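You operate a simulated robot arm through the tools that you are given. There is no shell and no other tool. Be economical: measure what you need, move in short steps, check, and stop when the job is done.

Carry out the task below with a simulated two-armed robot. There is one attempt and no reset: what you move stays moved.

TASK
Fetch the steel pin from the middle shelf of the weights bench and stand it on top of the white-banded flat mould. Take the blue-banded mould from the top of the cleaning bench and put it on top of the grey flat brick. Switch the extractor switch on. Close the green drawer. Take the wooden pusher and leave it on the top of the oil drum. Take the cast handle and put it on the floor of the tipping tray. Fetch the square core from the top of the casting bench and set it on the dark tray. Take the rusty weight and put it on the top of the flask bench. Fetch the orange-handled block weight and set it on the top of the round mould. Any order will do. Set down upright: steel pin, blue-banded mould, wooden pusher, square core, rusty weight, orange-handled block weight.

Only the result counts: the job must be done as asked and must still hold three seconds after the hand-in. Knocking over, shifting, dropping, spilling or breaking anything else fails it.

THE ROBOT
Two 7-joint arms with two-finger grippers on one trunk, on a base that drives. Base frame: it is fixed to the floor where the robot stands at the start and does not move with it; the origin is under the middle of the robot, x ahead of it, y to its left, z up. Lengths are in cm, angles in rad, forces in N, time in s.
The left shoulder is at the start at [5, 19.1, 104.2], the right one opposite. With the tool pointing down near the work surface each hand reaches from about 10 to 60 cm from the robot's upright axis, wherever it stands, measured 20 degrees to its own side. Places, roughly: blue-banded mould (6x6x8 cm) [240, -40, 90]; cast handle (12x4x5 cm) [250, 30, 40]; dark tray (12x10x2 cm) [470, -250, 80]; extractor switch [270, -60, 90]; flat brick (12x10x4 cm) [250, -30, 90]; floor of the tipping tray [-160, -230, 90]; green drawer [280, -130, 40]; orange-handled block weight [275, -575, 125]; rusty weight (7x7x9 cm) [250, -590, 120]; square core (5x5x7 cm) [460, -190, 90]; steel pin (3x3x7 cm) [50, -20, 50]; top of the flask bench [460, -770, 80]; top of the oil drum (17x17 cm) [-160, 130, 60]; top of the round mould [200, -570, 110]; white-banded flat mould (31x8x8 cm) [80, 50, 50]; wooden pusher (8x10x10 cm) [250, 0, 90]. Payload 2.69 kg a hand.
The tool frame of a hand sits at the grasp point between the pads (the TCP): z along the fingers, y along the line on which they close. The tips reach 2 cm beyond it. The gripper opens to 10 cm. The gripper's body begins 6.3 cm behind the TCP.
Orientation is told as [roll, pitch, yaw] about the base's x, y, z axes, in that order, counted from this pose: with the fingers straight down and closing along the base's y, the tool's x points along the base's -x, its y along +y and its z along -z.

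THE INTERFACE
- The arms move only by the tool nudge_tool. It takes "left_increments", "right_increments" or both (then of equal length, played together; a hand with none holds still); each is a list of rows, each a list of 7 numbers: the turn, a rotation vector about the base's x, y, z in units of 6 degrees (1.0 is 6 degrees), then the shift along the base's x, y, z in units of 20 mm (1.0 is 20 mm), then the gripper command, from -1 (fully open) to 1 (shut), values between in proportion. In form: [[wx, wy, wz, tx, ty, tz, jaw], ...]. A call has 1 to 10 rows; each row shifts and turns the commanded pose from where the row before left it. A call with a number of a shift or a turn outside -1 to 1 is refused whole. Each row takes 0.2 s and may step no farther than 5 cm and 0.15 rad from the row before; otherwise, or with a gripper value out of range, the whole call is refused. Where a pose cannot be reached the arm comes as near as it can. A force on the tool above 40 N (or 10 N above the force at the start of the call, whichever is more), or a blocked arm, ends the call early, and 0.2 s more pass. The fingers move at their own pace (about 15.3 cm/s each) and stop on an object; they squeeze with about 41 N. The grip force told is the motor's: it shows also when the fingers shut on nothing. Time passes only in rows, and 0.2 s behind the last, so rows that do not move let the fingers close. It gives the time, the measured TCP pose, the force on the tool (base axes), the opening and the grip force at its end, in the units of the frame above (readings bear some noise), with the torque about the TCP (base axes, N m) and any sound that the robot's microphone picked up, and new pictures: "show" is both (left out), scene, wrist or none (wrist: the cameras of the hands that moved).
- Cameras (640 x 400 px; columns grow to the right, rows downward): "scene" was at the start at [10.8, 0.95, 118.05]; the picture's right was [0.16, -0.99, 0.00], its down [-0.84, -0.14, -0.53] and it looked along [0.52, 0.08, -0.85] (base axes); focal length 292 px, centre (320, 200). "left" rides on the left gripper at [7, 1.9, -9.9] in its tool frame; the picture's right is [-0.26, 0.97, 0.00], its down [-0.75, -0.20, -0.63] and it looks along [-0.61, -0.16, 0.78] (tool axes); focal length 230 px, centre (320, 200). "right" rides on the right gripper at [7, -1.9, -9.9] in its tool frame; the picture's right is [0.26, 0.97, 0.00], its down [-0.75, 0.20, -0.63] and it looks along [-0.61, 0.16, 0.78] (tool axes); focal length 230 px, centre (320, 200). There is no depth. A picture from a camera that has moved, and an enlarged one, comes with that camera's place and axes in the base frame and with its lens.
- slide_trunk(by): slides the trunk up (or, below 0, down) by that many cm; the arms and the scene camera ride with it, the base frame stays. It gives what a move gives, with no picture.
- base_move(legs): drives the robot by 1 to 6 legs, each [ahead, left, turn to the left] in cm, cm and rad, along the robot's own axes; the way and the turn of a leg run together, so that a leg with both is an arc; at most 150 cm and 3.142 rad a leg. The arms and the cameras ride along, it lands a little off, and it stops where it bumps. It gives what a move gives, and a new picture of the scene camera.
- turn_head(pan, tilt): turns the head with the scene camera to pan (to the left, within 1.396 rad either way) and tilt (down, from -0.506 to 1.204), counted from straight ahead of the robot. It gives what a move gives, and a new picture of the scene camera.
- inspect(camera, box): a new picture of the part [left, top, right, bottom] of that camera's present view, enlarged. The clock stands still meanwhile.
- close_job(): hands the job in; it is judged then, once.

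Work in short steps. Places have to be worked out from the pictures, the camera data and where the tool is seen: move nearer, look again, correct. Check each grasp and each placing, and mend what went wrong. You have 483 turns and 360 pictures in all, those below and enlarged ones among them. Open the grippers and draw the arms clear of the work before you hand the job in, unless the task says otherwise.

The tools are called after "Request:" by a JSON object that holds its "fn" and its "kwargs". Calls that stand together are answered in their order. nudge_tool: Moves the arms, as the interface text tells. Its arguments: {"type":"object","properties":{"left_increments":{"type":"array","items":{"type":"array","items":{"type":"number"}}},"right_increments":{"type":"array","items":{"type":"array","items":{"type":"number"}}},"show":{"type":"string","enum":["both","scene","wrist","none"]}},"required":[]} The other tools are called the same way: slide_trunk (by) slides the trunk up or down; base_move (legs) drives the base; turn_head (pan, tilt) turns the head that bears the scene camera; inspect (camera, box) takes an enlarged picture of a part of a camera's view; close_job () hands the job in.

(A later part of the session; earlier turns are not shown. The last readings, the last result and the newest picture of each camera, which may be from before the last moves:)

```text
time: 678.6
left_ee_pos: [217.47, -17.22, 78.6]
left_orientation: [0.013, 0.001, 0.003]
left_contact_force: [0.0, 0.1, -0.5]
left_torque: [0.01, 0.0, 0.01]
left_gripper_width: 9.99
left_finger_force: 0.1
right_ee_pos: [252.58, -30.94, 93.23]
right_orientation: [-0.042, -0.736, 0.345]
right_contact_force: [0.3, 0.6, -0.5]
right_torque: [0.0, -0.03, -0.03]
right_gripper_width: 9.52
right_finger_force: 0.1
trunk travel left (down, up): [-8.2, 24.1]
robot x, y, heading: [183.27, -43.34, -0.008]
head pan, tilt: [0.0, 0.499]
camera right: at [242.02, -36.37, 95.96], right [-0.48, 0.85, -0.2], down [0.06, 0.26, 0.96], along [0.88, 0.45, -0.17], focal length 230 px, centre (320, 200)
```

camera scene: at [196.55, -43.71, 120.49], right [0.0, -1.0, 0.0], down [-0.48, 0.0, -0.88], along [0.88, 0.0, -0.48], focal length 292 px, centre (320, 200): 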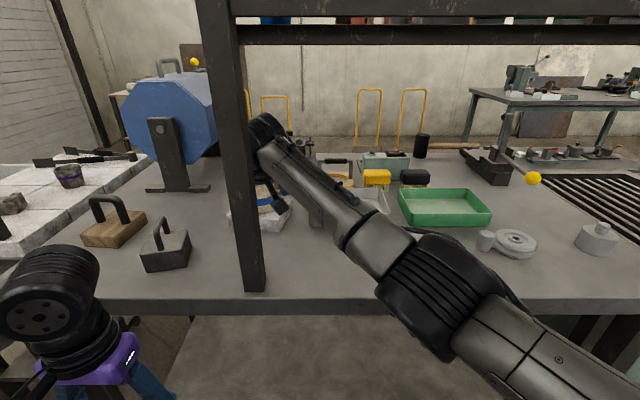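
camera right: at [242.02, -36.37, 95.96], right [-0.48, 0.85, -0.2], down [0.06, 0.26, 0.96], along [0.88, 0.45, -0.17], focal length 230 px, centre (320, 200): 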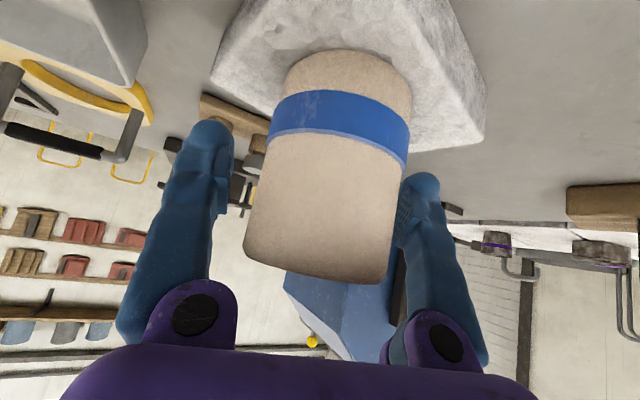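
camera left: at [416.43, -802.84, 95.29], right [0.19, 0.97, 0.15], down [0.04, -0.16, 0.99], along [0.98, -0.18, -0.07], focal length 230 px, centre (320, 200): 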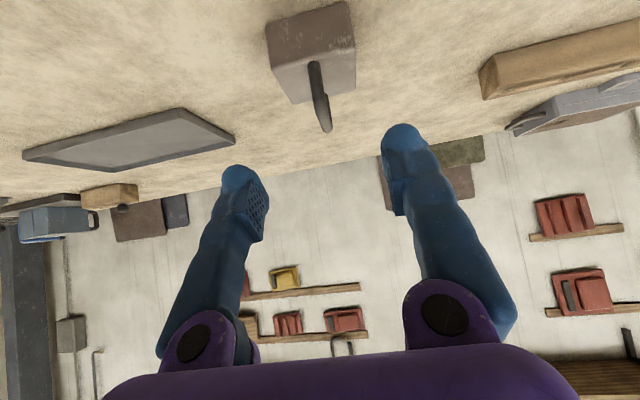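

The mould stands on the brick. Withdrawing along the tool axis.

Request:
{"fn": "nudge_tool", "kwargs": {"right_increments": [[0, 0, 0, -0.65, -0.24, 0.6, -1], [0, 0, 0, -0.65, -0.24, 0.6, -1], [0, 0, 0, -0.65, -0.24, 0.6, -1], [0, 0, 0, -0.7, -0.3, 0.4, -1], [0, 0, 0, -0.8, -0.4, 0, -1], [0, 0, 0, -0.8, -0.4, 0, -1]], "show": "both"}}

```text
time: 680.0
left_ee_pos: [217.62, -17.48, 78.62]
left_orientation: [0.017, 0.006, 0.003]
left_contact_force: [0.2, 0.1, -0.2]
left_torque: [0.01, 0.01, 0.03]
left_gripper_width: 9.99
left_finger_force: 0.1
right_ee_pos: [244.68, -35.05, 97.51]
right_orientation: [-0.036, -0.731, 0.332]
right_contact_force: [-1.0, -0.5, 0.4]
right_torque: [0.04, 0.0, 0.0]
right_gripper_width: 9.98
right_finger_force: 0.0
trunk travel left (down, up): [-8.2, 24.1]
robot x, y, heading: [183.69, -43.42, -0.001]
head pan, tilt: [0.0, 0.499]
camera scene: at [197.09, -44.05, 120.42], right [0.0, -1.0, 0.0], down [-0.48, 0.01, -0.88], along [0.88, 0.0, -0.48], focal length 292 px, centre (320, 200)
camera right: at [234.09, -40.44, 100.23], right [-0.47, 0.86, -0.2], down [0.06, 0.26, 0.96], along [0.88, 0.44, -0.18], focal length 230 px, centre (320, 200)
```

scene: 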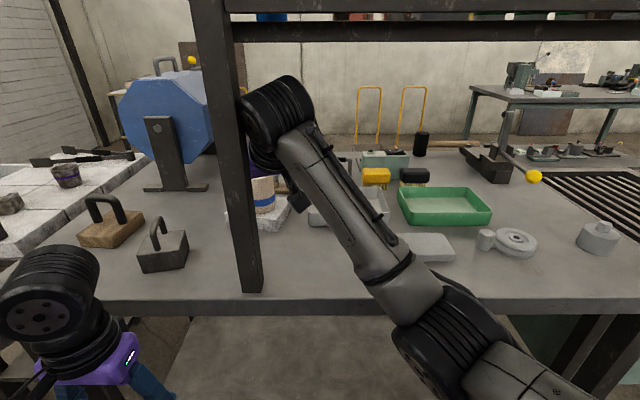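
right: 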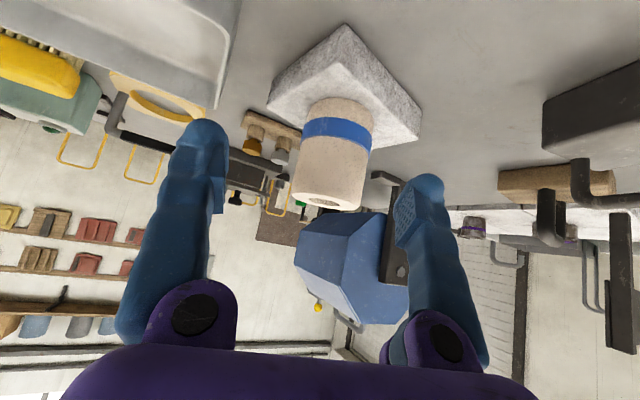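

The mould stands well on the brick. The wrist is close to the post, so moving south (-y) first.

Request:
{"fn": "nudge_tool", "kwargs": {"right_increments": [[0, 0, 0, 0, -0.6, 0, -1], [0, 0, 0, 0, -1, 0, -1], [0, 0, 0, 0, -1, 0, -1], [0, 0, 0, -0.3, -1, 0, -1], [0, 0, 0, -0.5, -1, 0, -1]], "show": "both"}}

```text
time: 681.2
left_ee_pos: [217.58, -17.28, 78.67]
left_orientation: [0.014, 0.0, 0.002]
left_contact_force: [0.3, -0.9, 0.0]
left_torque: [0.0, -0.01, 0.0]
left_gripper_width: 10.0
left_finger_force: 0.1
right_ee_pos: [242.59, -43.8, 97.59]
right_orientation: [-0.043, -0.735, 0.346]
right_contact_force: [-0.4, 0.3, 0.5]
right_torque: [-0.02, 0.03, 0.0]
right_gripper_width: 10.0
right_finger_force: 0.2
trunk travel left (down, up): [-8.2, 24.1]
robot x, y, heading: [183.75, -43.75, -0.005]
head pan, tilt: [0.0, 0.499]
camera scene: at [196.69, -43.67, 120.47], right [0.0, -1.0, 0.0], down [-0.48, 0.0, -0.88], along [0.88, 0.0, -0.48], focal length 292 px, centre (320, 200)
camera right: at [231.95, -49.19, 100.32], right [-0.48, 0.85, -0.2], down [0.06, 0.26, 0.96], along [0.88, 0.45, -0.17], focal length 230 px, centre (320, 200)
```

scene: 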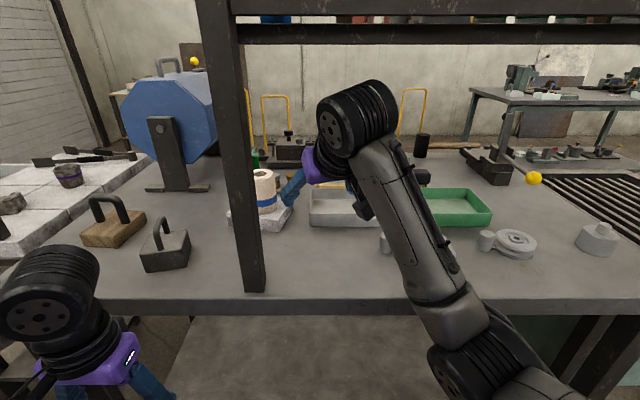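
right: 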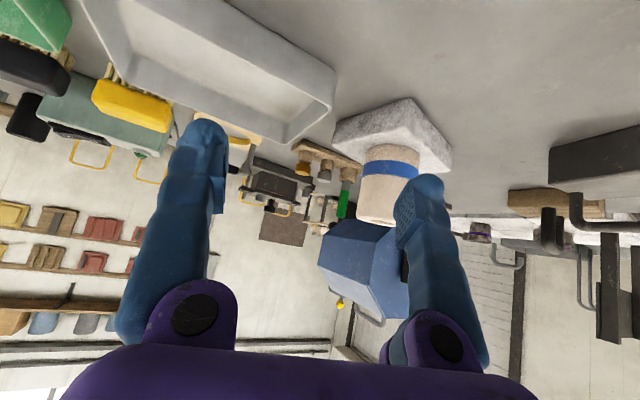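

Now the switch: enlarging it from the scene and wrist cameras.

Request:
{"fn": "inspect", "kwargs": {"camera": "right", "box": [0, 20, 200, 180]}}

Request:
{"fn": "turn_head", "kwargs": {"pan": -0.1, "tilt": 0.4}}

Request:
{"fn": "inspect", "kwargs": {"camera": "scene", "box": [330, 100, 490, 200]}}

```text
2.50 times, centred on (100, 100) of right
camera zoom: at [231.95, -49.19, 100.32], right [-0.48, 0.85, -0.2], down [0.06, 0.26, 0.96], along [0.88, 0.45, -0.17], focal length 575 px, centre (870, 450)
```

zoom: 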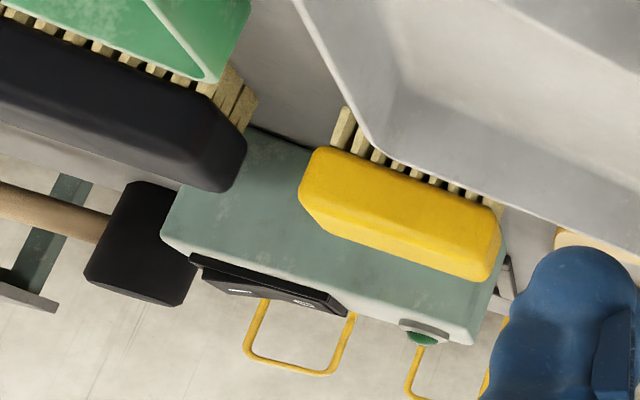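

```text
time: 681.8
left_ee_pos: [217.41, -17.3, 78.55]
left_orientation: [0.015, 0.0, 0.003]
left_contact_force: [0.0, -0.3, 0.6]
left_torque: [0.01, -0.01, 0.03]
left_gripper_width: 10.0
left_finger_force: 0.1
right_ee_pos: [242.59, -43.78, 97.64]
right_orientation: [-0.044, -0.736, 0.346]
right_contact_force: [0.1, 0.9, -0.6]
right_torque: [0.02, 0.01, 0.02]
right_gripper_width: 10.0
right_finger_force: 0.0
trunk travel left (down, up): [-8.2, 24.1]
robot x, y, heading: [183.59, -43.36, -0.004]
head pan, tilt: [-0.099, 0.4]
camera scene: at [196.81, -44.56, 121.38], right [-0.1, -0.99, 0.0], down [-0.39, 0.04, -0.92], along [0.92, -0.09, -0.39], focal length 292 px, centre (320, 200)
```

scene: 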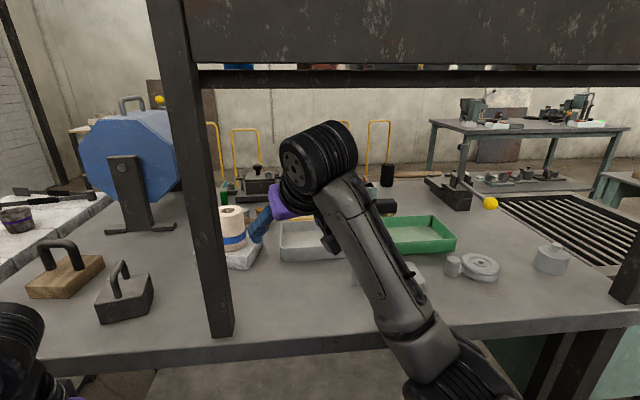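

```text
4.00 times, centred on (410, 150) of scene
camera zoom: at [196.81, -44.56, 121.38], right [-0.1, -0.99, 0.0], down [-0.39, 0.04, -0.92], along [0.92, -0.09, -0.39], focal length 1170 px, centre (-40, 400)
```

zoom: 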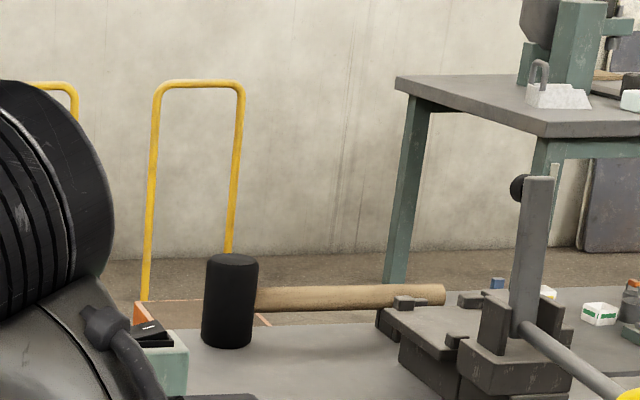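

The rocker's south end is raised; it's best pressed from the bench's east side. Retracting the right hand to home, then driving round by the known south route.

Request:
{"fn": "nudge_tool", "kwargs": {"right_increments": [[0, 0, 0, -1, -0.4, 0, -1], [0, 0, 0, -1, -0.4, 0, -1], [0, 0, 0, -1, -0.3, 0, -1], [0, 0, 0, -1, 0, 0, -1], [0, 0, 0, -1, 0, 0, -1], [0, 0, 0, -1, 0, 0, -1], [0, 0.5, -0.5, -1, 0, 0, -1], [0, 1, -0.5, -1, 0, 0, -1], [0, 1, -0.5, -1, 0, 0, -1], [0, 1, -0.5, -1, 0, 0, -1]], "show": "none"}}

Request:
{"fn": "nudge_tool", "kwargs": {"right_increments": [[0, 1, -0.5, -0.5, 0.3, -0.3, -1], [0, 1, -0.5, -0.3, 0.3, -0.3, -1], [0, 1, -0.3, 0, 0.3, -0.3, -1], [0, 0.5, 0, 0, 0.3, -0.3, -1]], "show": "scene"}}

```text
time: 684.0
left_ee_pos: [217.48, -17.22, 78.65]
left_orientation: [0.013, 0.003, 0.004]
left_contact_force: [-0.9, 0.2, 1.0]
left_torque: [0.02, 0.03, 0.02]
left_gripper_width: 10.01
left_finger_force: 0.0
right_ee_pos: [222.48, -45.66, 97.69]
right_orientation: [0.044, -0.376, 0.085]
right_contact_force: [0.2, -0.5, 0.3]
right_torque: [-0.02, -0.03, 0.03]
right_gripper_width: 9.98
right_finger_force: 0.0
trunk travel left (down, up): [-8.2, 24.1]
robot x, y, heading: [183.92, -43.63, -0.006]
head pan, tilt: [-0.099, 0.4]
```

```text
time: 685.0
left_ee_pos: [217.43, -17.27, 78.62]
left_orientation: [0.015, 0.003, 0.003]
left_contact_force: [-0.3, 0.1, -0.4]
left_torque: [0.03, 0.0, -0.04]
left_gripper_width: 9.97
left_finger_force: 0.2
right_ee_pos: [220.86, -43.45, 95.34]
right_orientation: [0.045, -0.008, -0.052]
right_contact_force: [-0.3, -0.1, 0.5]
right_torque: [-0.01, -0.04, -0.02]
right_gripper_width: 10.02
right_finger_force: 0.1
trunk travel left (down, up): [-8.2, 24.1]
robot x, y, heading: [183.33, -43.43, -0.005]
head pan, tilt: [-0.099, 0.4]
camera scene: at [196.82, -44.56, 121.38], right [-0.1, -0.99, 0.0], down [-0.39, 0.04, -0.92], along [0.92, -0.09, -0.39], focal length 292 px, centre (320, 200)
```

scene: 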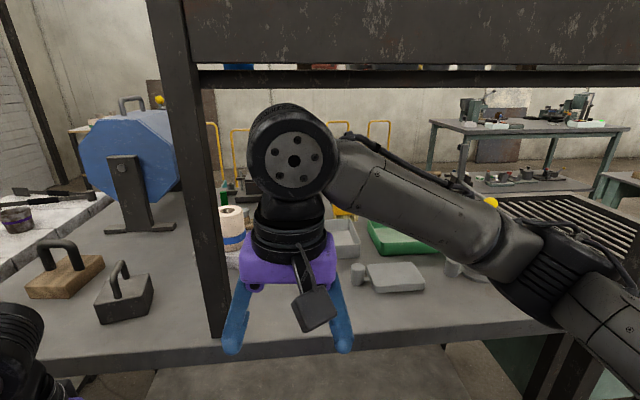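

Driving: back off, south down the aisle, then east.

Request:
{"fn": "base_move", "kwargs": {"legs": [[-26, 0, 0], [0, -145, 0], [0, -145, 0], [0, -100, 0], [145, 0, 0], [52, 0, 0]]}}

Request:
{"fn": "base_move", "kwargs": {"legs": [[0, 0, 3.1416]]}}

```text
time: 730.1
left_ee_pos: [373.9, -409.99, 78.62]
left_orientation: [0.013, 0.003, 0.013]
left_contact_force: [-0.5, 0.3, -0.5]
left_torque: [0.0, -0.02, 0.01]
left_gripper_width: 10.01
left_finger_force: 0.0
right_ee_pos: [377.67, -436.07, 95.38]
right_orientation: [0.045, -0.011, -0.042]
right_contact_force: [-0.2, -0.5, -0.8]
right_torque: [0.02, 0.0, -0.02]
right_gripper_width: 9.99
right_finger_force: 0.0
trunk travel left (down, up): [-8.2, 24.1]
robot x, y, heading: [340.06, -436.78, 0.008]
head pan, tilt: [-0.099, 0.4]
camera scene: at [353.57, -437.57, 121.38], right [-0.09, -1.0, 0.0], down [-0.39, 0.04, -0.92], along [0.92, -0.09, -0.39], focal length 292 px, centre (320, 200)
```

scene: 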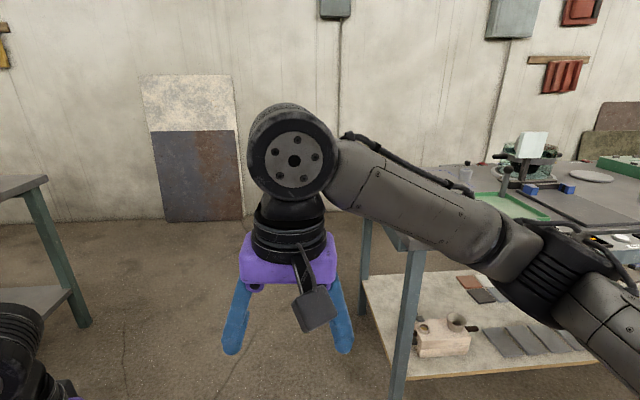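

```text
refused: 3.1416 is not a number from -3.14159 to 3.14159
```

Turning around to face west.

Request:
{"fn": "base_move", "kwargs": {"legs": [[0, 0, 3.13], [0, -15, 0], [0, -145, 0], [0, -145, 0]]}}

Request:
{"fn": "turn_head", "kwargs": {"pan": -0.4, "tilt": 0.5}}

```text
time: 745.8
left_ee_pos: [303.4, -381.21, 78.73]
left_orientation: [0.032, 0.005, -3.063]
left_contact_force: [2.4, -3.9, -2.1]
left_torque: [0.49, 0.32, -0.04]
left_gripper_width: 9.98
left_finger_force: 0.0
right_ee_pos: [298.11, -354.58, 95.26]
right_orientation: [0.045, -0.01, -3.126]
right_contact_force: [-0.4, 0.0, -0.1]
right_torque: [-0.03, 0.0, 0.01]
right_gripper_width: 10.0
right_finger_force: 0.0
trunk travel left (down, up): [-8.2, 24.1]
robot x, y, heading: [335.41, -352.06, -3.078]
head pan, tilt: [-0.099, 0.4]
stopped in leg 3: the force on the tool passed its limit at 116 N (the readings are from after the stop); the commanded pose is now the measured one
camera scene: at [322.14, -352.24, 121.38], right [0.03, 1.0, 0.0], down [0.39, -0.01, -0.92], along [-0.92, 0.03, -0.39], focal length 292 px, centre (320, 200)
```

scene: 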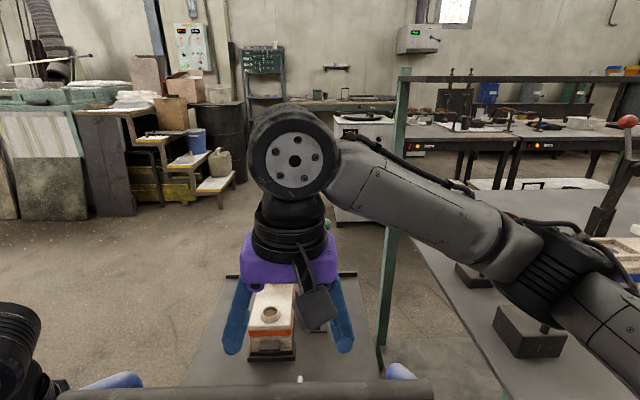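

```text
time: 746.6
left_ee_pos: [303.4, -381.16, 78.66]
left_orientation: [0.03, 0.003, -3.062]
left_contact_force: [2.8, -6.7, -1.6]
left_torque: [0.85, 0.37, -0.1]
left_gripper_width: 9.98
left_finger_force: 0.0
right_ee_pos: [298.08, -354.64, 95.4]
right_orientation: [0.044, -0.011, -3.126]
right_contact_force: [-0.1, -0.3, 0.4]
right_torque: [-0.02, 0.0, 0.01]
right_gripper_width: 10.01
right_finger_force: 0.1
trunk travel left (down, up): [-8.2, 24.1]
robot x, y, heading: [335.49, -352.23, -3.079]
head pan, tilt: [-0.4, 0.499]
camera scene: at [322.8, -349.6, 120.48], right [0.33, 0.94, 0.0], down [0.45, -0.16, -0.88], along [-0.83, 0.29, -0.48], focal length 292 px, centre (320, 200)
```

scene: 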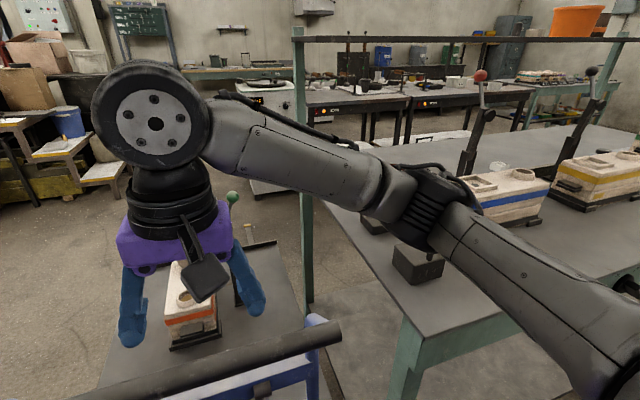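

I was 15 cm too far west and the left hand hit the blue cart's handle. Retreating south the same way.

Request:
{"fn": "base_move", "kwargs": {"legs": [[0, 25, 0]]}}

Request:
{"fn": "turn_head", "kwargs": {"pan": -0.3, "tilt": 0.7}}

```text
time: 749.3
left_ee_pos: [304.93, -405.1, 78.63]
left_orientation: [0.032, 0.004, -3.064]
left_contact_force: [-0.3, -0.6, -0.6]
left_torque: [0.0, -0.01, 0.02]
left_gripper_width: 9.99
left_finger_force: 0.0
right_ee_pos: [299.74, -378.69, 95.38]
right_orientation: [0.045, -0.011, -3.127]
right_contact_force: [-0.7, -0.6, 0.0]
right_torque: [-0.02, 0.01, -0.02]
right_gripper_width: 10.0
right_finger_force: 0.0
trunk travel left (down, up): [-8.2, 24.1]
robot x, y, heading: [336.72, -375.99, -3.074]
head pan, tilt: [-0.4, 0.499]
camera scene: at [324.36, -373.58, 120.47], right [0.33, 0.94, 0.0], down [0.45, -0.16, -0.88], along [-0.83, 0.29, -0.48], focal length 292 px, centre (320, 200)
```

scene: 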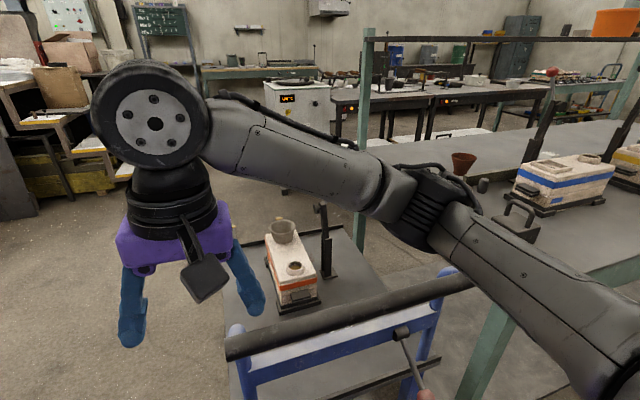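

```text
time: 750.0
left_ee_pos: [305.07, -405.18, 78.66]
left_orientation: [0.031, 0.003, -3.061]
left_contact_force: [-0.5, -0.1, 0.1]
left_torque: [0.03, 0.0, 0.03]
left_gripper_width: 10.01
left_finger_force: 0.0
right_ee_pos: [299.6, -378.72, 95.31]
right_orientation: [0.045, -0.011, -3.126]
right_contact_force: [0.1, 0.1, 0.8]
right_torque: [0.0, -0.03, 0.02]
right_gripper_width: 9.99
right_finger_force: 0.1
trunk travel left (down, up): [-8.2, 24.1]
robot x, y, heading: [337.33, -376.29, -3.082]
head pan, tilt: [-0.3, 0.7]
camera scene: at [324.69, -374.57, 118.7], right [0.23, 0.97, 0.0], down [0.63, -0.15, -0.77], along [-0.74, 0.18, -0.64], focal length 292 px, centre (320, 200)
```

scene: 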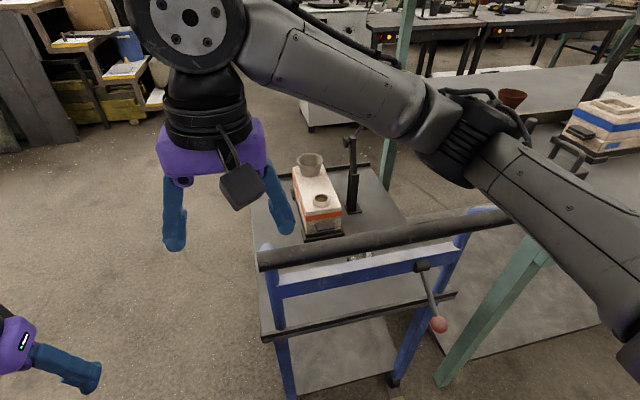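

The cart and its load look undisturbed. Moving clear south, then 20 cm east, then north up the lane.

Request:
{"fn": "base_move", "kwargs": {"legs": [[0, 22, 0], [-22, 0, -0.06]]}}

Request:
{"fn": "base_move", "kwargs": {"legs": [[0, -145, 0]]}}

```text
time: 753.8
left_ee_pos: [326.44, -423.99, 78.66]
left_orientation: [0.031, 0.004, -3.126]
left_contact_force: [0.7, 0.3, -0.1]
left_torque: [-0.02, -0.01, 0.01]
left_gripper_width: 10.01
left_finger_force: 0.0
right_ee_pos: [322.81, -397.19, 95.42]
right_orientation: [0.046, -0.011, 3.094]
right_contact_force: [-0.6, -0.9, 0.3]
right_torque: [0.0, 0.04, -0.04]
right_gripper_width: 9.96
right_finger_force: 0.1
trunk travel left (down, up): [-8.2, 24.1]
robot x, y, heading: [359.89, -396.88, -3.143]
head pan, tilt: [-0.3, 0.7]
camera scene: at [347.98, -394.68, 118.71], right [0.29, 0.96, 0.0], down [0.62, -0.19, -0.77], along [-0.73, 0.22, -0.64], focal length 292 px, centre (320, 200)
```

scene: 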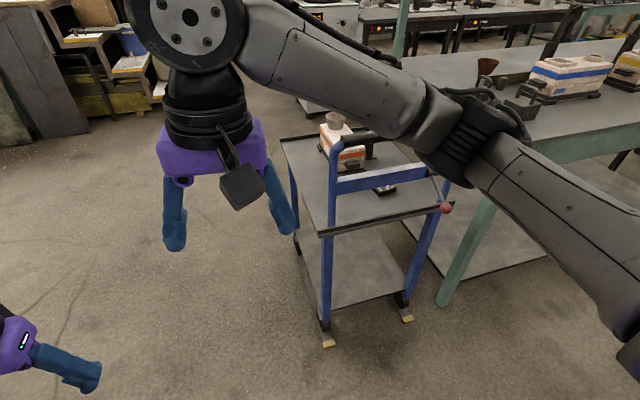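

```text
time: 766.8
left_ee_pos: [324.96, -278.95, 78.76]
left_orientation: [0.031, 0.005, -3.104]
left_contact_force: [0.3, 0.3, -0.1]
left_torque: [0.03, 0.02, 0.01]
left_gripper_width: 10.0
left_finger_force: 0.0
right_ee_pos: [320.68, -252.11, 95.32]
right_orientation: [0.046, -0.011, 3.118]
right_contact_force: [0.3, 0.0, 0.0]
right_torque: [0.0, 0.01, 0.0]
right_gripper_width: 10.02
right_finger_force: 0.2
trunk travel left (down, up): [-8.2, 24.1]
robot x, y, heading: [357.61, -251.2, -3.115]
head pan, tilt: [-0.3, 0.7]
camera scene: at [345.8, -249.06, 118.7], right [0.27, 0.96, 0.0], down [0.62, -0.17, -0.76], along [-0.74, 0.21, -0.64], focal length 292 px, centre (320, 200)
```

scene: 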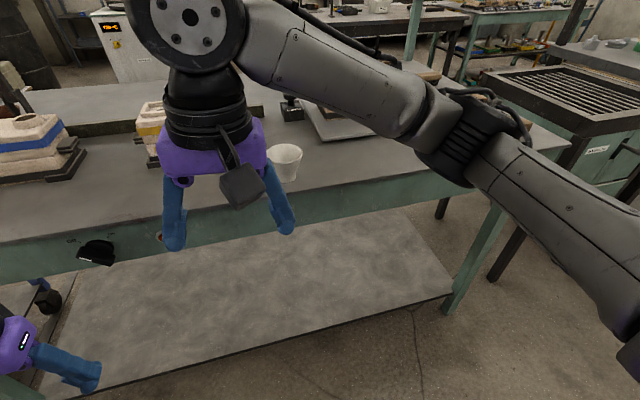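

Continuing north to y≈-70 with a heading correction.

Request:
{"fn": "base_move", "kwargs": {"legs": [[-3, 0, -0.027], [0, -145, 0], [0, -36, 0]]}}

Request:
{"fn": "turn_head", "kwargs": {"pan": 0.1, "tilt": 0.7}}

```text
time: 783.4
left_ee_pos: [331.42, -95.26, 78.65]
left_orientation: [0.032, 0.003, 3.104]
left_contact_force: [-0.1, 0.7, -0.2]
left_torque: [0.02, -0.02, -0.04]
left_gripper_width: 9.97
left_finger_force: 0.0
right_ee_pos: [329.13, -68.32, 95.38]
right_orientation: [0.045, -0.01, 3.042]
right_contact_force: [0.6, -0.1, -0.3]
right_torque: [0.0, -0.02, -0.03]
right_gripper_width: 10.01
right_finger_force: 0.1
trunk travel left (down, up): [-8.2, 24.1]
robot x, y, heading: [366.23, -70.02, 3.093]
head pan, tilt: [-0.3, 0.7]
camera scene: at [354.46, -67.15, 118.7], right [0.34, 0.94, 0.0], down [0.61, -0.22, -0.76], along [-0.72, 0.26, -0.64], focal length 292 px, centre (320, 200)
```

scene: 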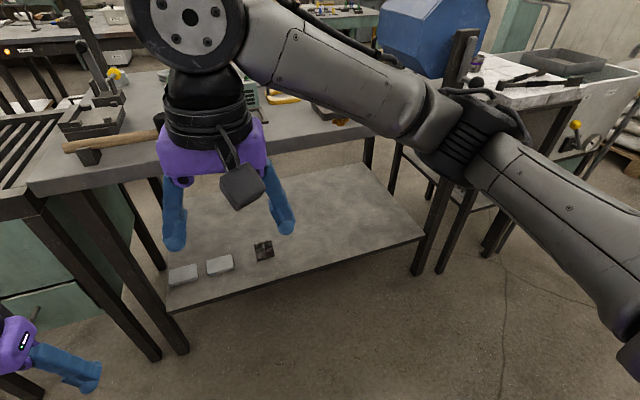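

```text
time: 784.3
left_ee_pos: [331.33, -95.31, 78.66]
left_orientation: [0.031, 0.003, 3.104]
left_contact_force: [-0.5, 0.0, 0.2]
left_torque: [-0.03, -0.01, -0.01]
left_gripper_width: 10.01
left_finger_force: 0.0
right_ee_pos: [328.99, -68.37, 95.28]
right_orientation: [0.044, -0.01, 3.041]
right_contact_force: [0.6, 0.5, 0.1]
right_torque: [0.0, 0.0, -0.01]
right_gripper_width: 10.02
right_finger_force: 0.0
trunk travel left (down, up): [-8.2, 24.1]
robot x, y, heading: [366.59, -70.3, 3.1]
head pan, tilt: [0.099, 0.7]
camera scene: at [353.96, -70.48, 118.7], right [-0.05, 1.0, 0.0], down [0.64, 0.03, -0.76], along [-0.76, -0.04, -0.64], focal length 292 px, centre (320, 200)
```

scene: 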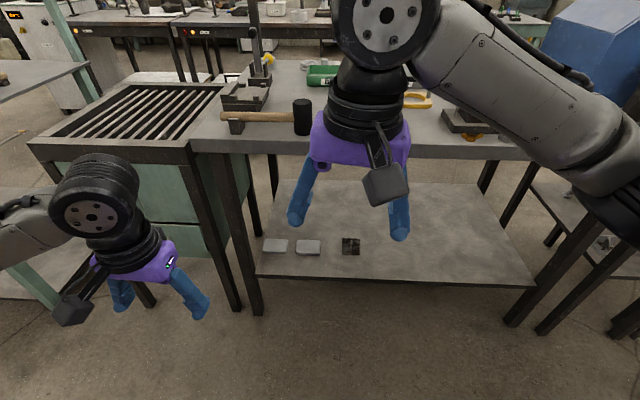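

The switch is behind the right hand; view from the wrist camera.

Request:
{"fn": "nudge_tool", "kwargs": {"right_increments": [[0, 0.5, 0.5, 0, 0, 0.5, 1], [0, 0.5, 0.5, 0, 0, 0.5, 1]], "show": "wrist"}}

Request:
{"fn": "inspect", "kwargs": {"camera": "right", "box": [200, 180, 440, 330]}}

```text
time: 784.9
left_ee_pos: [331.38, -95.3, 78.72]
left_orientation: [0.032, 0.005, 3.105]
left_contact_force: [0.5, 0.4, -0.7]
left_torque: [0.0, -0.02, -0.02]
left_gripper_width: 10.0
left_finger_force: 0.1
right_ee_pos: [329.11, -68.33, 97.26]
right_orientation: [0.051, -0.117, -3.135]
right_contact_force: [-0.7, 0.2, 0.1]
right_torque: [0.02, 0.01, 0.01]
right_gripper_width: 0.01
right_finger_force: 29.1
trunk travel left (down, up): [-8.2, 24.1]
robot x, y, heading: [366.57, -70.02, 3.094]
head pan, tilt: [0.099, 0.7]
camera right: at [337.23, -66.02, 106.27], right [0.27, -0.96, 0.02], down [-0.67, -0.17, 0.72], along [-0.69, -0.21, -0.69], focal length 230 px, centre (320, 200)
```

right: 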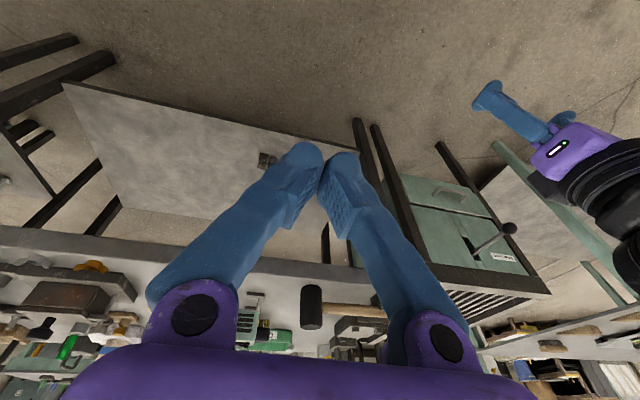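

```text
2.67 times, centred on (320, 255) of right
camera zoom: at [337.23, -66.02, 106.27], right [0.27, -0.96, 0.02], down [-0.67, -0.17, 0.72], along [-0.69, -0.21, -0.69], focal length 614 px, centre (320, 53)
```

zoom: 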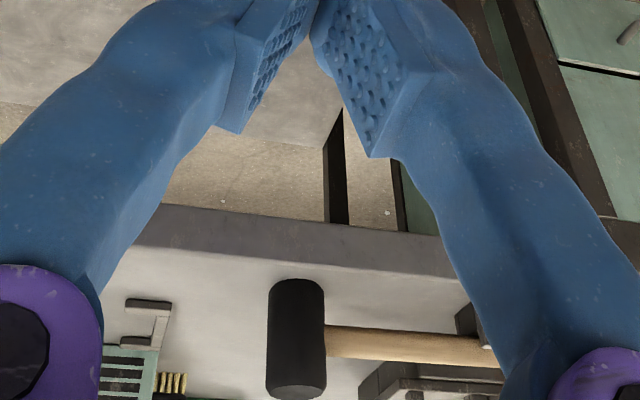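

Pitching the hand up for a better view of the switch box.

Request:
{"fn": "nudge_tool", "kwargs": {"right_increments": [[0, 1, 0, 0, 0, 0.5, 1], [0, 1, 0, 0, 0, 0.5, 1], [0, 1, 0, 0, 0, 0.5, 1], [0, 1, 0, 0, 0, 0.5, 1], [0, 1, 0, 0, 0, 0.5, 1], [0, 1, 0, 0, 0, 0.5, 1]], "show": "both"}}

```text
time: 786.3
left_ee_pos: [331.34, -95.32, 78.74]
left_orientation: [0.031, 0.003, 3.106]
left_contact_force: [-0.1, 0.1, -0.7]
left_torque: [-0.02, -0.01, -0.01]
left_gripper_width: 10.01
left_finger_force: 0.1
right_ee_pos: [329.17, -68.26, 103.27]
right_orientation: [0.047, -0.744, -3.135]
right_contact_force: [1.1, -0.4, -0.6]
right_torque: [0.0, 0.01, 0.02]
right_gripper_width: 0.0
right_finger_force: 29.6
trunk travel left (down, up): [-8.2, 24.1]
robot x, y, heading: [366.34, -69.97, 3.09]
head pan, tilt: [0.099, 0.7]
camera scene: at [353.97, -70.49, 118.7], right [-0.05, 1.0, 0.0], down [0.64, 0.03, -0.77], along [-0.76, -0.04, -0.64], focal length 292 px, centre (320, 200)
camera right: at [340.94, -65.88, 105.75], right [0.23, -0.96, -0.14], down [-0.12, -0.17, 0.98], along [-0.97, -0.2, -0.15], focal length 230 px, centre (320, 200)
```

scene: 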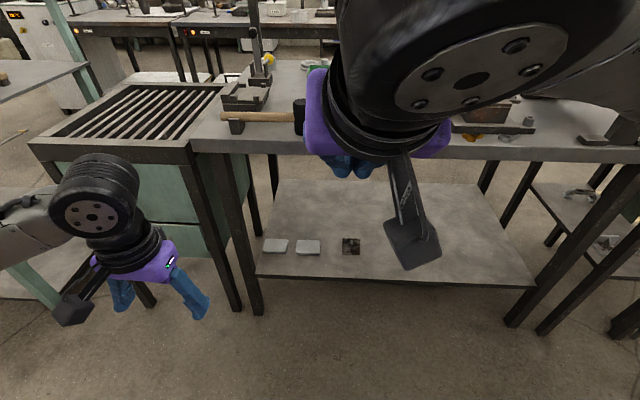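
right: 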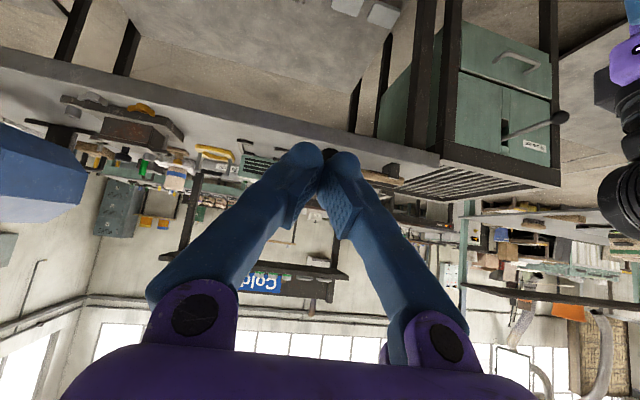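

Request:
{"fn": "inspect", "kwargs": {"camera": "right", "box": [190, 110, 330, 200]}}

```text
4.44 times, centred on (260, 155) of right
camera zoom: at [340.94, -65.88, 105.75], right [0.23, -0.96, -0.14], down [-0.12, -0.17, 0.98], along [-0.97, -0.2, -0.15], focal length 1022 px, centre (587, 400)
```

zoom: 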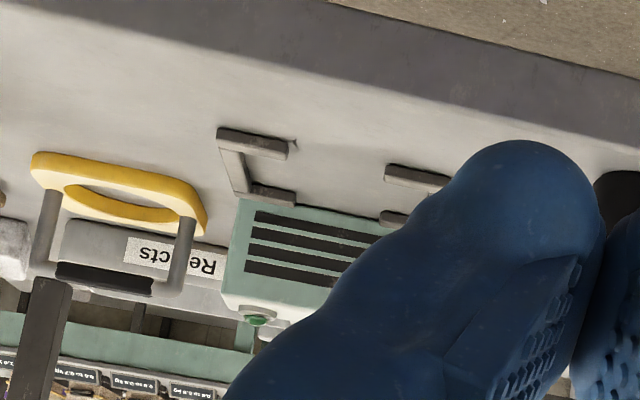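

Switch rocker estimated near (270,-64.5), south end (y≈-68) raised, z≈93. I'll pull the left hand back, drive 28 cm closer, and approach with the closed right fingers.

Request:
{"fn": "nudge_tool", "kwargs": {"left_increments": [[0, 0, 0, 1, 0, 0, -1], [0, 0, 0, 1, 0, 0, -1], [0, 0, 0, 1, 0, 0, -1], [0, 0, 0, 1, 0, 0, -1]], "show": "none"}}

Request:
{"fn": "base_move", "kwargs": {"legs": [[28, 0, 0.05]]}}

Request:
{"fn": "nudge_tool", "kwargs": {"right_increments": [[0, 0, 0, -1, 0.2, 0, 1], [0, 0, 0, -1, 0.2, 0, 1], [0, 0, 0, -1, 0.2, 0, 1]], "show": "wrist"}}

```text
time: 787.3
left_ee_pos: [336.47, -95.13, 78.47]
left_orientation: [0.032, 0.007, 3.105]
left_contact_force: [-0.4, 0.0, 0.2]
left_torque: [0.0, 0.0, 0.02]
left_gripper_width: 10.0
left_finger_force: 0.2
left hand out of reach, approached as far as the arm can: row 3, 4
right_ee_pos: [329.09, -68.18, 103.28]
right_orientation: [0.046, -0.744, -3.133]
right_contact_force: [-0.4, 0.8, 0.7]
right_torque: [-0.02, -0.02, 0.02]
right_gripper_width: 0.0
right_finger_force: 29.2
trunk travel left (down, up): [-8.2, 24.1]
robot x, y, heading: [366.39, -69.92, 3.096]
head pan, tilt: [0.099, 0.7]
```

```text
time: 789.2
left_ee_pos: [310.26, -95.83, 78.57]
left_orientation: [0.032, 0.006, -3.132]
left_contact_force: [0.8, 0.7, 0.5]
left_torque: [-0.04, 0.0, 0.0]
left_gripper_width: 9.98
left_finger_force: 0.1
right_ee_pos: [301.64, -69.3, 103.24]
right_orientation: [0.045, -0.744, -3.088]
right_contact_force: [-1.1, -0.4, 0.4]
right_torque: [0.01, 0.03, -0.01]
right_gripper_width: 0.0
right_finger_force: 29.5
trunk travel left (down, up): [-8.2, 24.1]
robot x, y, heading: [339.08, -69.35, 3.142]
head pan, tilt: [0.099, 0.7]
camera scene: at [326.55, -70.37, 118.69], right [-0.1, 1.0, 0.0], down [0.64, 0.06, -0.76], along [-0.76, -0.07, -0.64], focal length 292 px, centre (320, 200)
```

scene: 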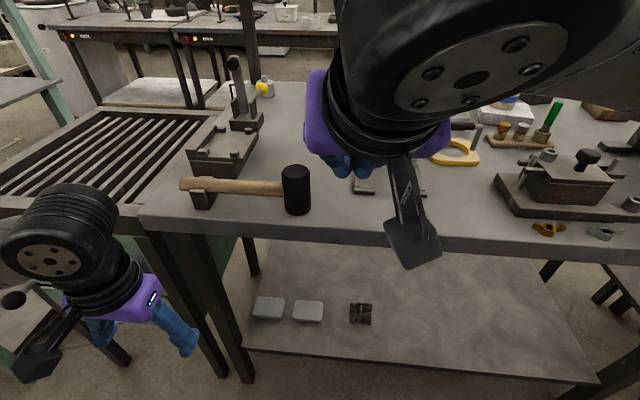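

```text
time: 790.0
left_ee_pos: [310.3, -95.84, 78.59]
left_orientation: [0.032, 0.004, -3.133]
left_contact_force: [-0.2, -0.2, -0.2]
left_torque: [0.01, -0.01, 0.05]
left_gripper_width: 10.01
left_finger_force: 0.0
right_ee_pos: [295.67, -67.97, 103.28]
right_orientation: [0.046, -0.744, -3.088]
right_contact_force: [0.0, 0.5, -0.3]
right_torque: [-0.01, 0.01, 0.02]
right_gripper_width: 0.0
right_finger_force: 29.8
trunk travel left (down, up): [-8.2, 24.1]
robot x, y, heading: [339.21, -69.43, 3.144]
head pan, tilt: [0.099, 0.7]
camera right: at [307.35, -65.06, 105.86], right [0.27, -0.95, -0.14], down [-0.11, -0.18, 0.98], along [-0.96, -0.25, -0.15], focal length 230 px, centre (320, 200)
```

right: 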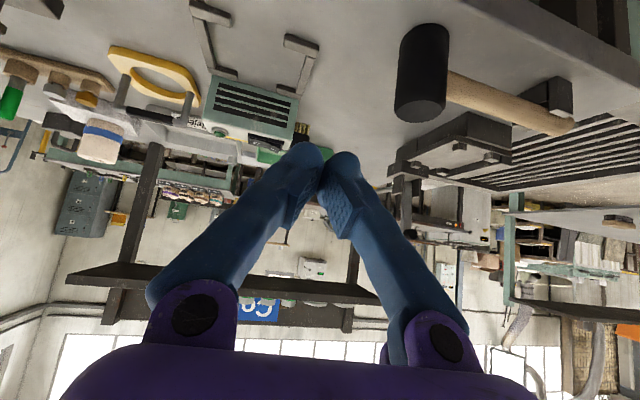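

Enlarging the switch box.

Request:
{"fn": "inspect", "kwargs": {"camera": "right", "box": [180, 40, 340, 160]}}

```text
3.33 times, centred on (260, 100) of right
camera zoom: at [307.35, -65.06, 105.86], right [0.27, -0.95, -0.14], down [-0.11, -0.18, 0.98], along [-0.96, -0.25, -0.15], focal length 767 px, centre (520, 533)
```

zoom: 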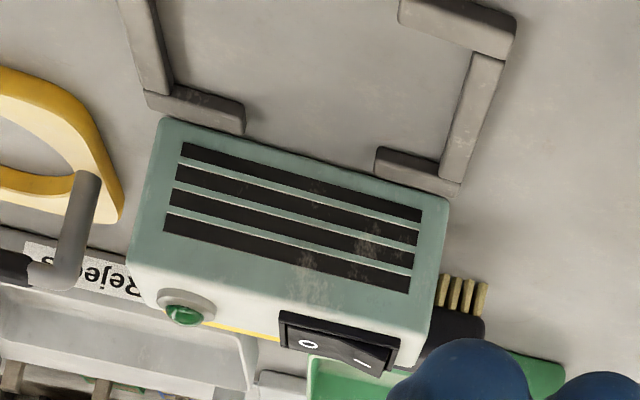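

The rocker shows "O" pressed (north) and "I" raised at the south end ≈(269,-66.6,93). Moving the fingertips above the "I" end.

Request:
{"fn": "nudge_tool", "kwargs": {"right_increments": [[0, 0, 0, -1, 0.05, 0, 1], [0, 0, 0, -1, 0.05, 0, 1], [0, 0, 0, -1, 0.05, 0, 1], [0, 0, 0, -1, 0.05, 0, 1], [0, 0, 0, -1, 0.05, 0, 1], [0, 0, 0, -1, 0.05, -0.3, 1], [0, 0, 0, -1, 0.05, -0.3, 1], [0, 0, 0, -1, 0.05, -0.3, 1], [0, 0, 0, -1, 0.05, -0.3, 1], [0, 0, 0, -1, 0.05, -0.3, 1]], "show": "wrist"}}

```text
time: 792.2
left_ee_pos: [310.34, -95.83, 78.52]
left_orientation: [0.032, 0.006, -3.132]
left_contact_force: [0.4, 1.0, -1.0]
left_torque: [-0.02, -0.05, -0.02]
left_gripper_width: 10.01
left_finger_force: 0.0
right_ee_pos: [275.73, -67.0, 100.12]
right_orientation: [0.046, -0.741, -3.087]
right_contact_force: [0.1, 0.1, 0.2]
right_torque: [-0.04, 0.01, 0.03]
right_gripper_width: 0.0
right_finger_force: 29.7
trunk travel left (down, up): [-8.2, 24.1]
robot x, y, heading: [338.92, -69.58, 3.14]
head pan, tilt: [0.099, 0.7]
camera right: at [287.42, -64.07, 102.71], right [0.27, -0.95, -0.14], down [-0.11, -0.18, 0.98], along [-0.96, -0.25, -0.15], focal length 230 px, centre (320, 200)
```

right: 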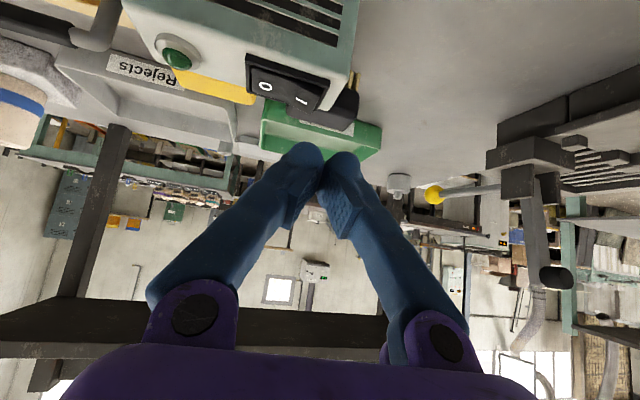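

Refined: "I" end at (271,-66.3). Position above it, then press down.

Request:
{"fn": "nudge_tool", "kwargs": {"right_increments": [[0, 0, 0, -0.8, 0.2, -0.3, 1], [0, 0, 0, -0.85, 0.2, -0.5, 1], [0, 0, 0, 0, 0, -0.5, 1]], "show": "wrist"}}

```text
time: 793.0
left_ee_pos: [310.22, -95.87, 78.53]
left_orientation: [0.031, 0.005, -3.132]
left_contact_force: [-0.9, -0.4, -0.5]
left_torque: [0.03, 0.01, -0.03]
left_gripper_width: 10.01
left_finger_force: 0.1
right_ee_pos: [272.4, -66.18, 97.71]
right_orientation: [0.049, -0.744, -3.087]
right_contact_force: [0.1, -0.4, -0.1]
right_torque: [0.05, 0.0, 0.0]
right_gripper_width: 0.0
right_finger_force: 29.6
trunk travel left (down, up): [-8.2, 24.1]
robot x, y, heading: [339.27, -69.48, 3.139]
head pan, tilt: [0.099, 0.7]
camera right: at [284.02, -63.29, 100.24], right [0.27, -0.95, -0.14], down [-0.11, -0.18, 0.98], along [-0.96, -0.25, -0.15], focal length 230 px, centre (320, 200)
```

right: 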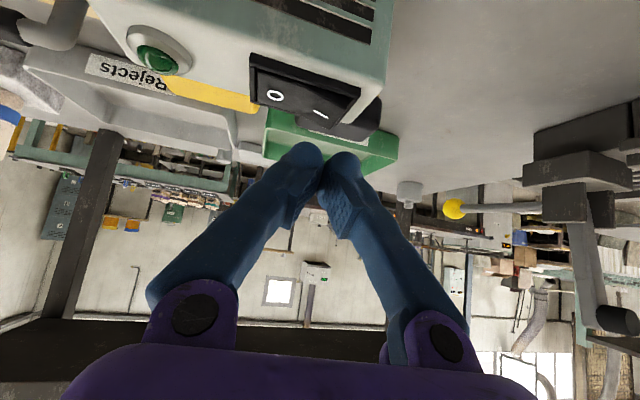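

Tips are right above the "I" mark. Pressing down.

Request:
{"fn": "nudge_tool", "kwargs": {"right_increments": [[0, 0, 0, 0, -0.1, -0.5, 1], [0, 0, 0, 0, 0, -0.4, 1], [0, 0, 0, 0, 0, -0.4, 1], [0, 0, 0, 0, 0, -0.3, 1], [0, 0, 0, 0, 0, -0.3, 1], [0, 0, 0, 0, 0, -0.3, 1]], "show": "wrist"}}

```text
time: 794.1
left_ee_pos: [310.41, -95.89, 78.59]
left_orientation: [0.032, 0.002, -3.132]
left_contact_force: [0.0, -0.1, 0.9]
left_torque: [-0.01, 0.03, 0.01]
left_gripper_width: 10.0
left_finger_force: 0.0
right_ee_pos: [272.11, -66.51, 95.64]
right_orientation: [0.055, -0.773, -3.09]
right_contact_force: [-0.4, 0.9, 10.9]
right_torque: [0.09, -0.03, 0.17]
right_gripper_width: 0.0
right_finger_force: 29.6
trunk travel left (down, up): [-8.2, 24.1]
robot x, y, heading: [339.25, -69.38, 3.14]
head pan, tilt: [0.099, 0.7]
stopped in row 5 (right hand): the force on the tool passed its limit at 44 N (the readings are from after the stop); the commanded pose is now the measured one
camera right: at [283.91, -63.51, 97.74], right [0.27, -0.95, -0.14], down [-0.08, -0.17, 0.98], along [-0.96, -0.25, -0.12], focal length 230 px, centre (320, 200)
```

right: 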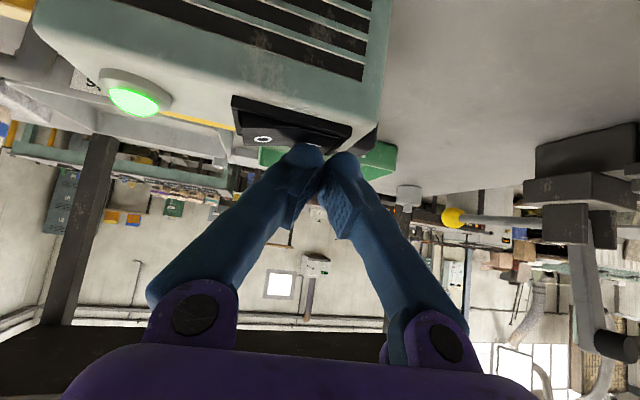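

The lamp is lit green: switch on. Withdrawing upward and back.

Request:
{"fn": "nudge_tool", "kwargs": {"right_increments": [[0, 0, 0, 0, 0, 0.6, 1], [0, 0, 0, 0, 0, 1, 1], [0, 0, 0, 0.5, 0, 1, 1], [0, 0, 0, 1, 0, 0.5, 1], [0, 0, 0, 1, 0, 0, 1], [0, 0, 0, 1, 0, 0, 1], [0, 0, 0, 1, 0, 0, 1], [0, 0, 0, 1, 0, 0, 1], [0, 0, 0, 1, 0, 0, 1]], "show": "wrist"}}

```text
time: 796.1
left_ee_pos: [310.36, -95.81, 78.49]
left_orientation: [0.031, 0.007, -3.131]
left_contact_force: [-0.5, 0.5, 0.6]
left_torque: [0.0, 0.0, -0.04]
left_gripper_width: 10.01
left_finger_force: 0.1
right_ee_pos: [284.98, -66.48, 101.43]
right_orientation: [0.052, -0.765, -3.09]
right_contact_force: [-0.5, 0.3, -0.8]
right_torque: [0.02, -0.03, 0.02]
right_gripper_width: 0.02
right_finger_force: 29.0
trunk travel left (down, up): [-8.2, 24.1]
robot x, y, heading: [338.78, -69.46, 3.141]
head pan, tilt: [0.099, 0.7]
camera right: at [296.69, -63.5, 103.75], right [0.27, -0.95, -0.14], down [-0.09, -0.17, 0.98], along [-0.96, -0.25, -0.13], focal length 230 px, centre (320, 200)
```

right: 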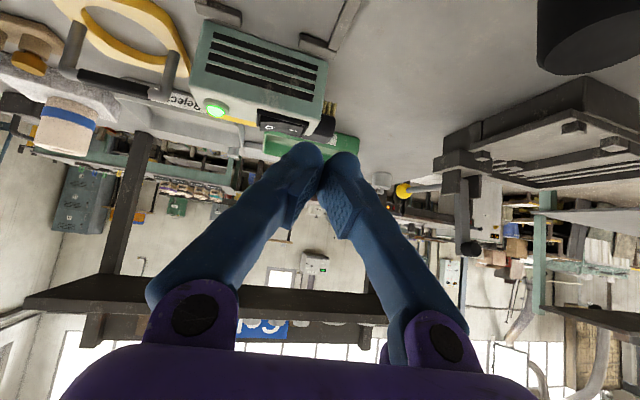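

Switch stays on. Now looking for the cast handle to the north from here.

Request:
{"fn": "nudge_tool", "kwargs": {"right_increments": [[0, -1, 0, 1, 0, 0, -1], [0, -1, 0, 1, 0, 0, -1], [0, -1, 0, 1, 0, 0, -1], [0, -1, 0, 1, 0, 0, -1], [0, -1, 0, 1, 0, 0, -1], [0, -1, 0, 1, 0, 0, -1], [0, -1, 0, 0.5, 0, -0.3, -1]], "show": "none"}}

Request:
{"fn": "base_move", "kwargs": {"legs": [[-18, -40, 0]]}}

Request:
{"fn": "turn_head", "kwargs": {"pan": -0.6, "tilt": 0.6}}

```text
time: 797.7
left_ee_pos: [310.26, -95.85, 78.6]
left_orientation: [0.032, 0.006, -3.131]
left_contact_force: [0.1, 0.3, -0.5]
left_torque: [0.02, 0.01, 0.0]
left_gripper_width: 10.01
left_finger_force: 0.1
right_ee_pos: [298.15, -66.35, 100.92]
right_orientation: [0.088, -0.033, -3.105]
right_contact_force: [0.0, 0.8, -0.2]
right_torque: [0.0, -0.01, 0.02]
right_gripper_width: 9.98
right_finger_force: 0.0
trunk travel left (down, up): [-8.2, 24.1]
robot x, y, heading: [339.32, -69.62, 3.14]
head pan, tilt: [0.099, 0.7]
```

```text
time: 801.8
left_ee_pos: [328.7, -56.23, 78.58]
left_orientation: [0.031, 0.007, -3.119]
left_contact_force: [0.4, 0.1, 0.8]
left_torque: [0.01, -0.02, 0.03]
left_gripper_width: 9.96
left_finger_force: 0.1
right_ee_pos: [316.38, -26.89, 100.91]
right_orientation: [0.087, -0.033, -3.094]
right_contact_force: [-0.6, 0.1, -0.8]
right_torque: [-0.03, -0.01, 0.01]
right_gripper_width: 10.0
right_finger_force: 0.1
trunk travel left (down, up): [-8.2, 24.1]
robot x, y, heading: [356.87, -29.37, -3.13]
head pan, tilt: [0.099, 0.7]
camera scene: at [344.68, -30.47, 118.7], right [-0.11, 0.99, 0.0], down [0.64, 0.07, -0.77], along [-0.76, -0.08, -0.64], focal length 292 px, centre (320, 200)
```

scene: 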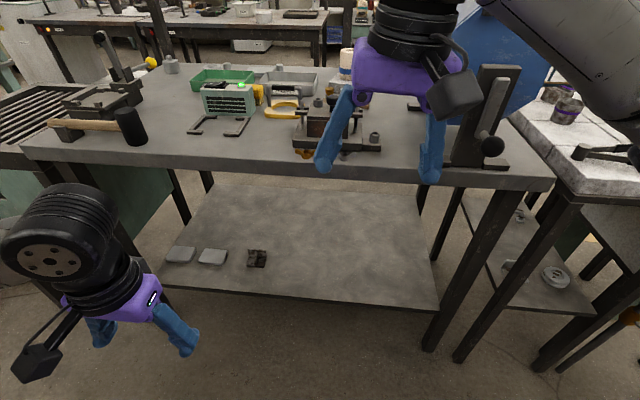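

```text
time: 802.8
left_ee_pos: [328.67, -56.16, 78.65]
left_orientation: [0.031, 0.005, -3.122]
left_contact_force: [-0.5, 0.3, 0.4]
left_torque: [-0.02, 0.01, 0.0]
left_gripper_width: 9.99
left_finger_force: 0.0
right_ee_pos: [316.34, -26.99, 100.78]
right_orientation: [0.086, -0.033, -3.095]
right_contact_force: [0.2, 0.2, 0.5]
right_torque: [0.01, -0.01, 0.01]
right_gripper_width: 10.0
right_finger_force: 0.0
trunk travel left (down, up): [-8.2, 24.1]
robot x, y, heading: [356.93, -29.23, -3.136]
head pan, tilt: [-0.6, 0.6]
camera scene: at [345.78, -24.64, 119.56], right [0.56, 0.83, 0.0], down [0.47, -0.31, -0.83], along [-0.69, 0.46, -0.57], focal length 292 px, centre (320, 200)
```

scene: 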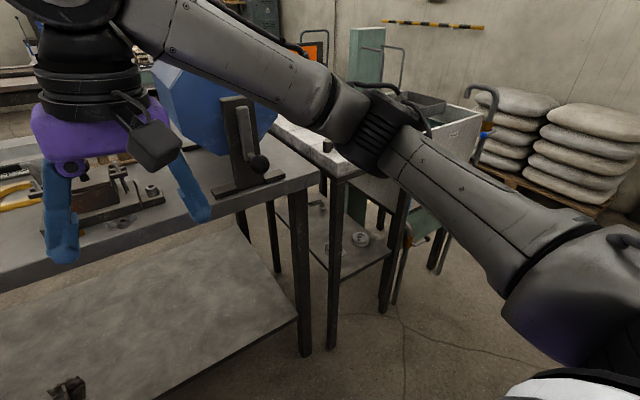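

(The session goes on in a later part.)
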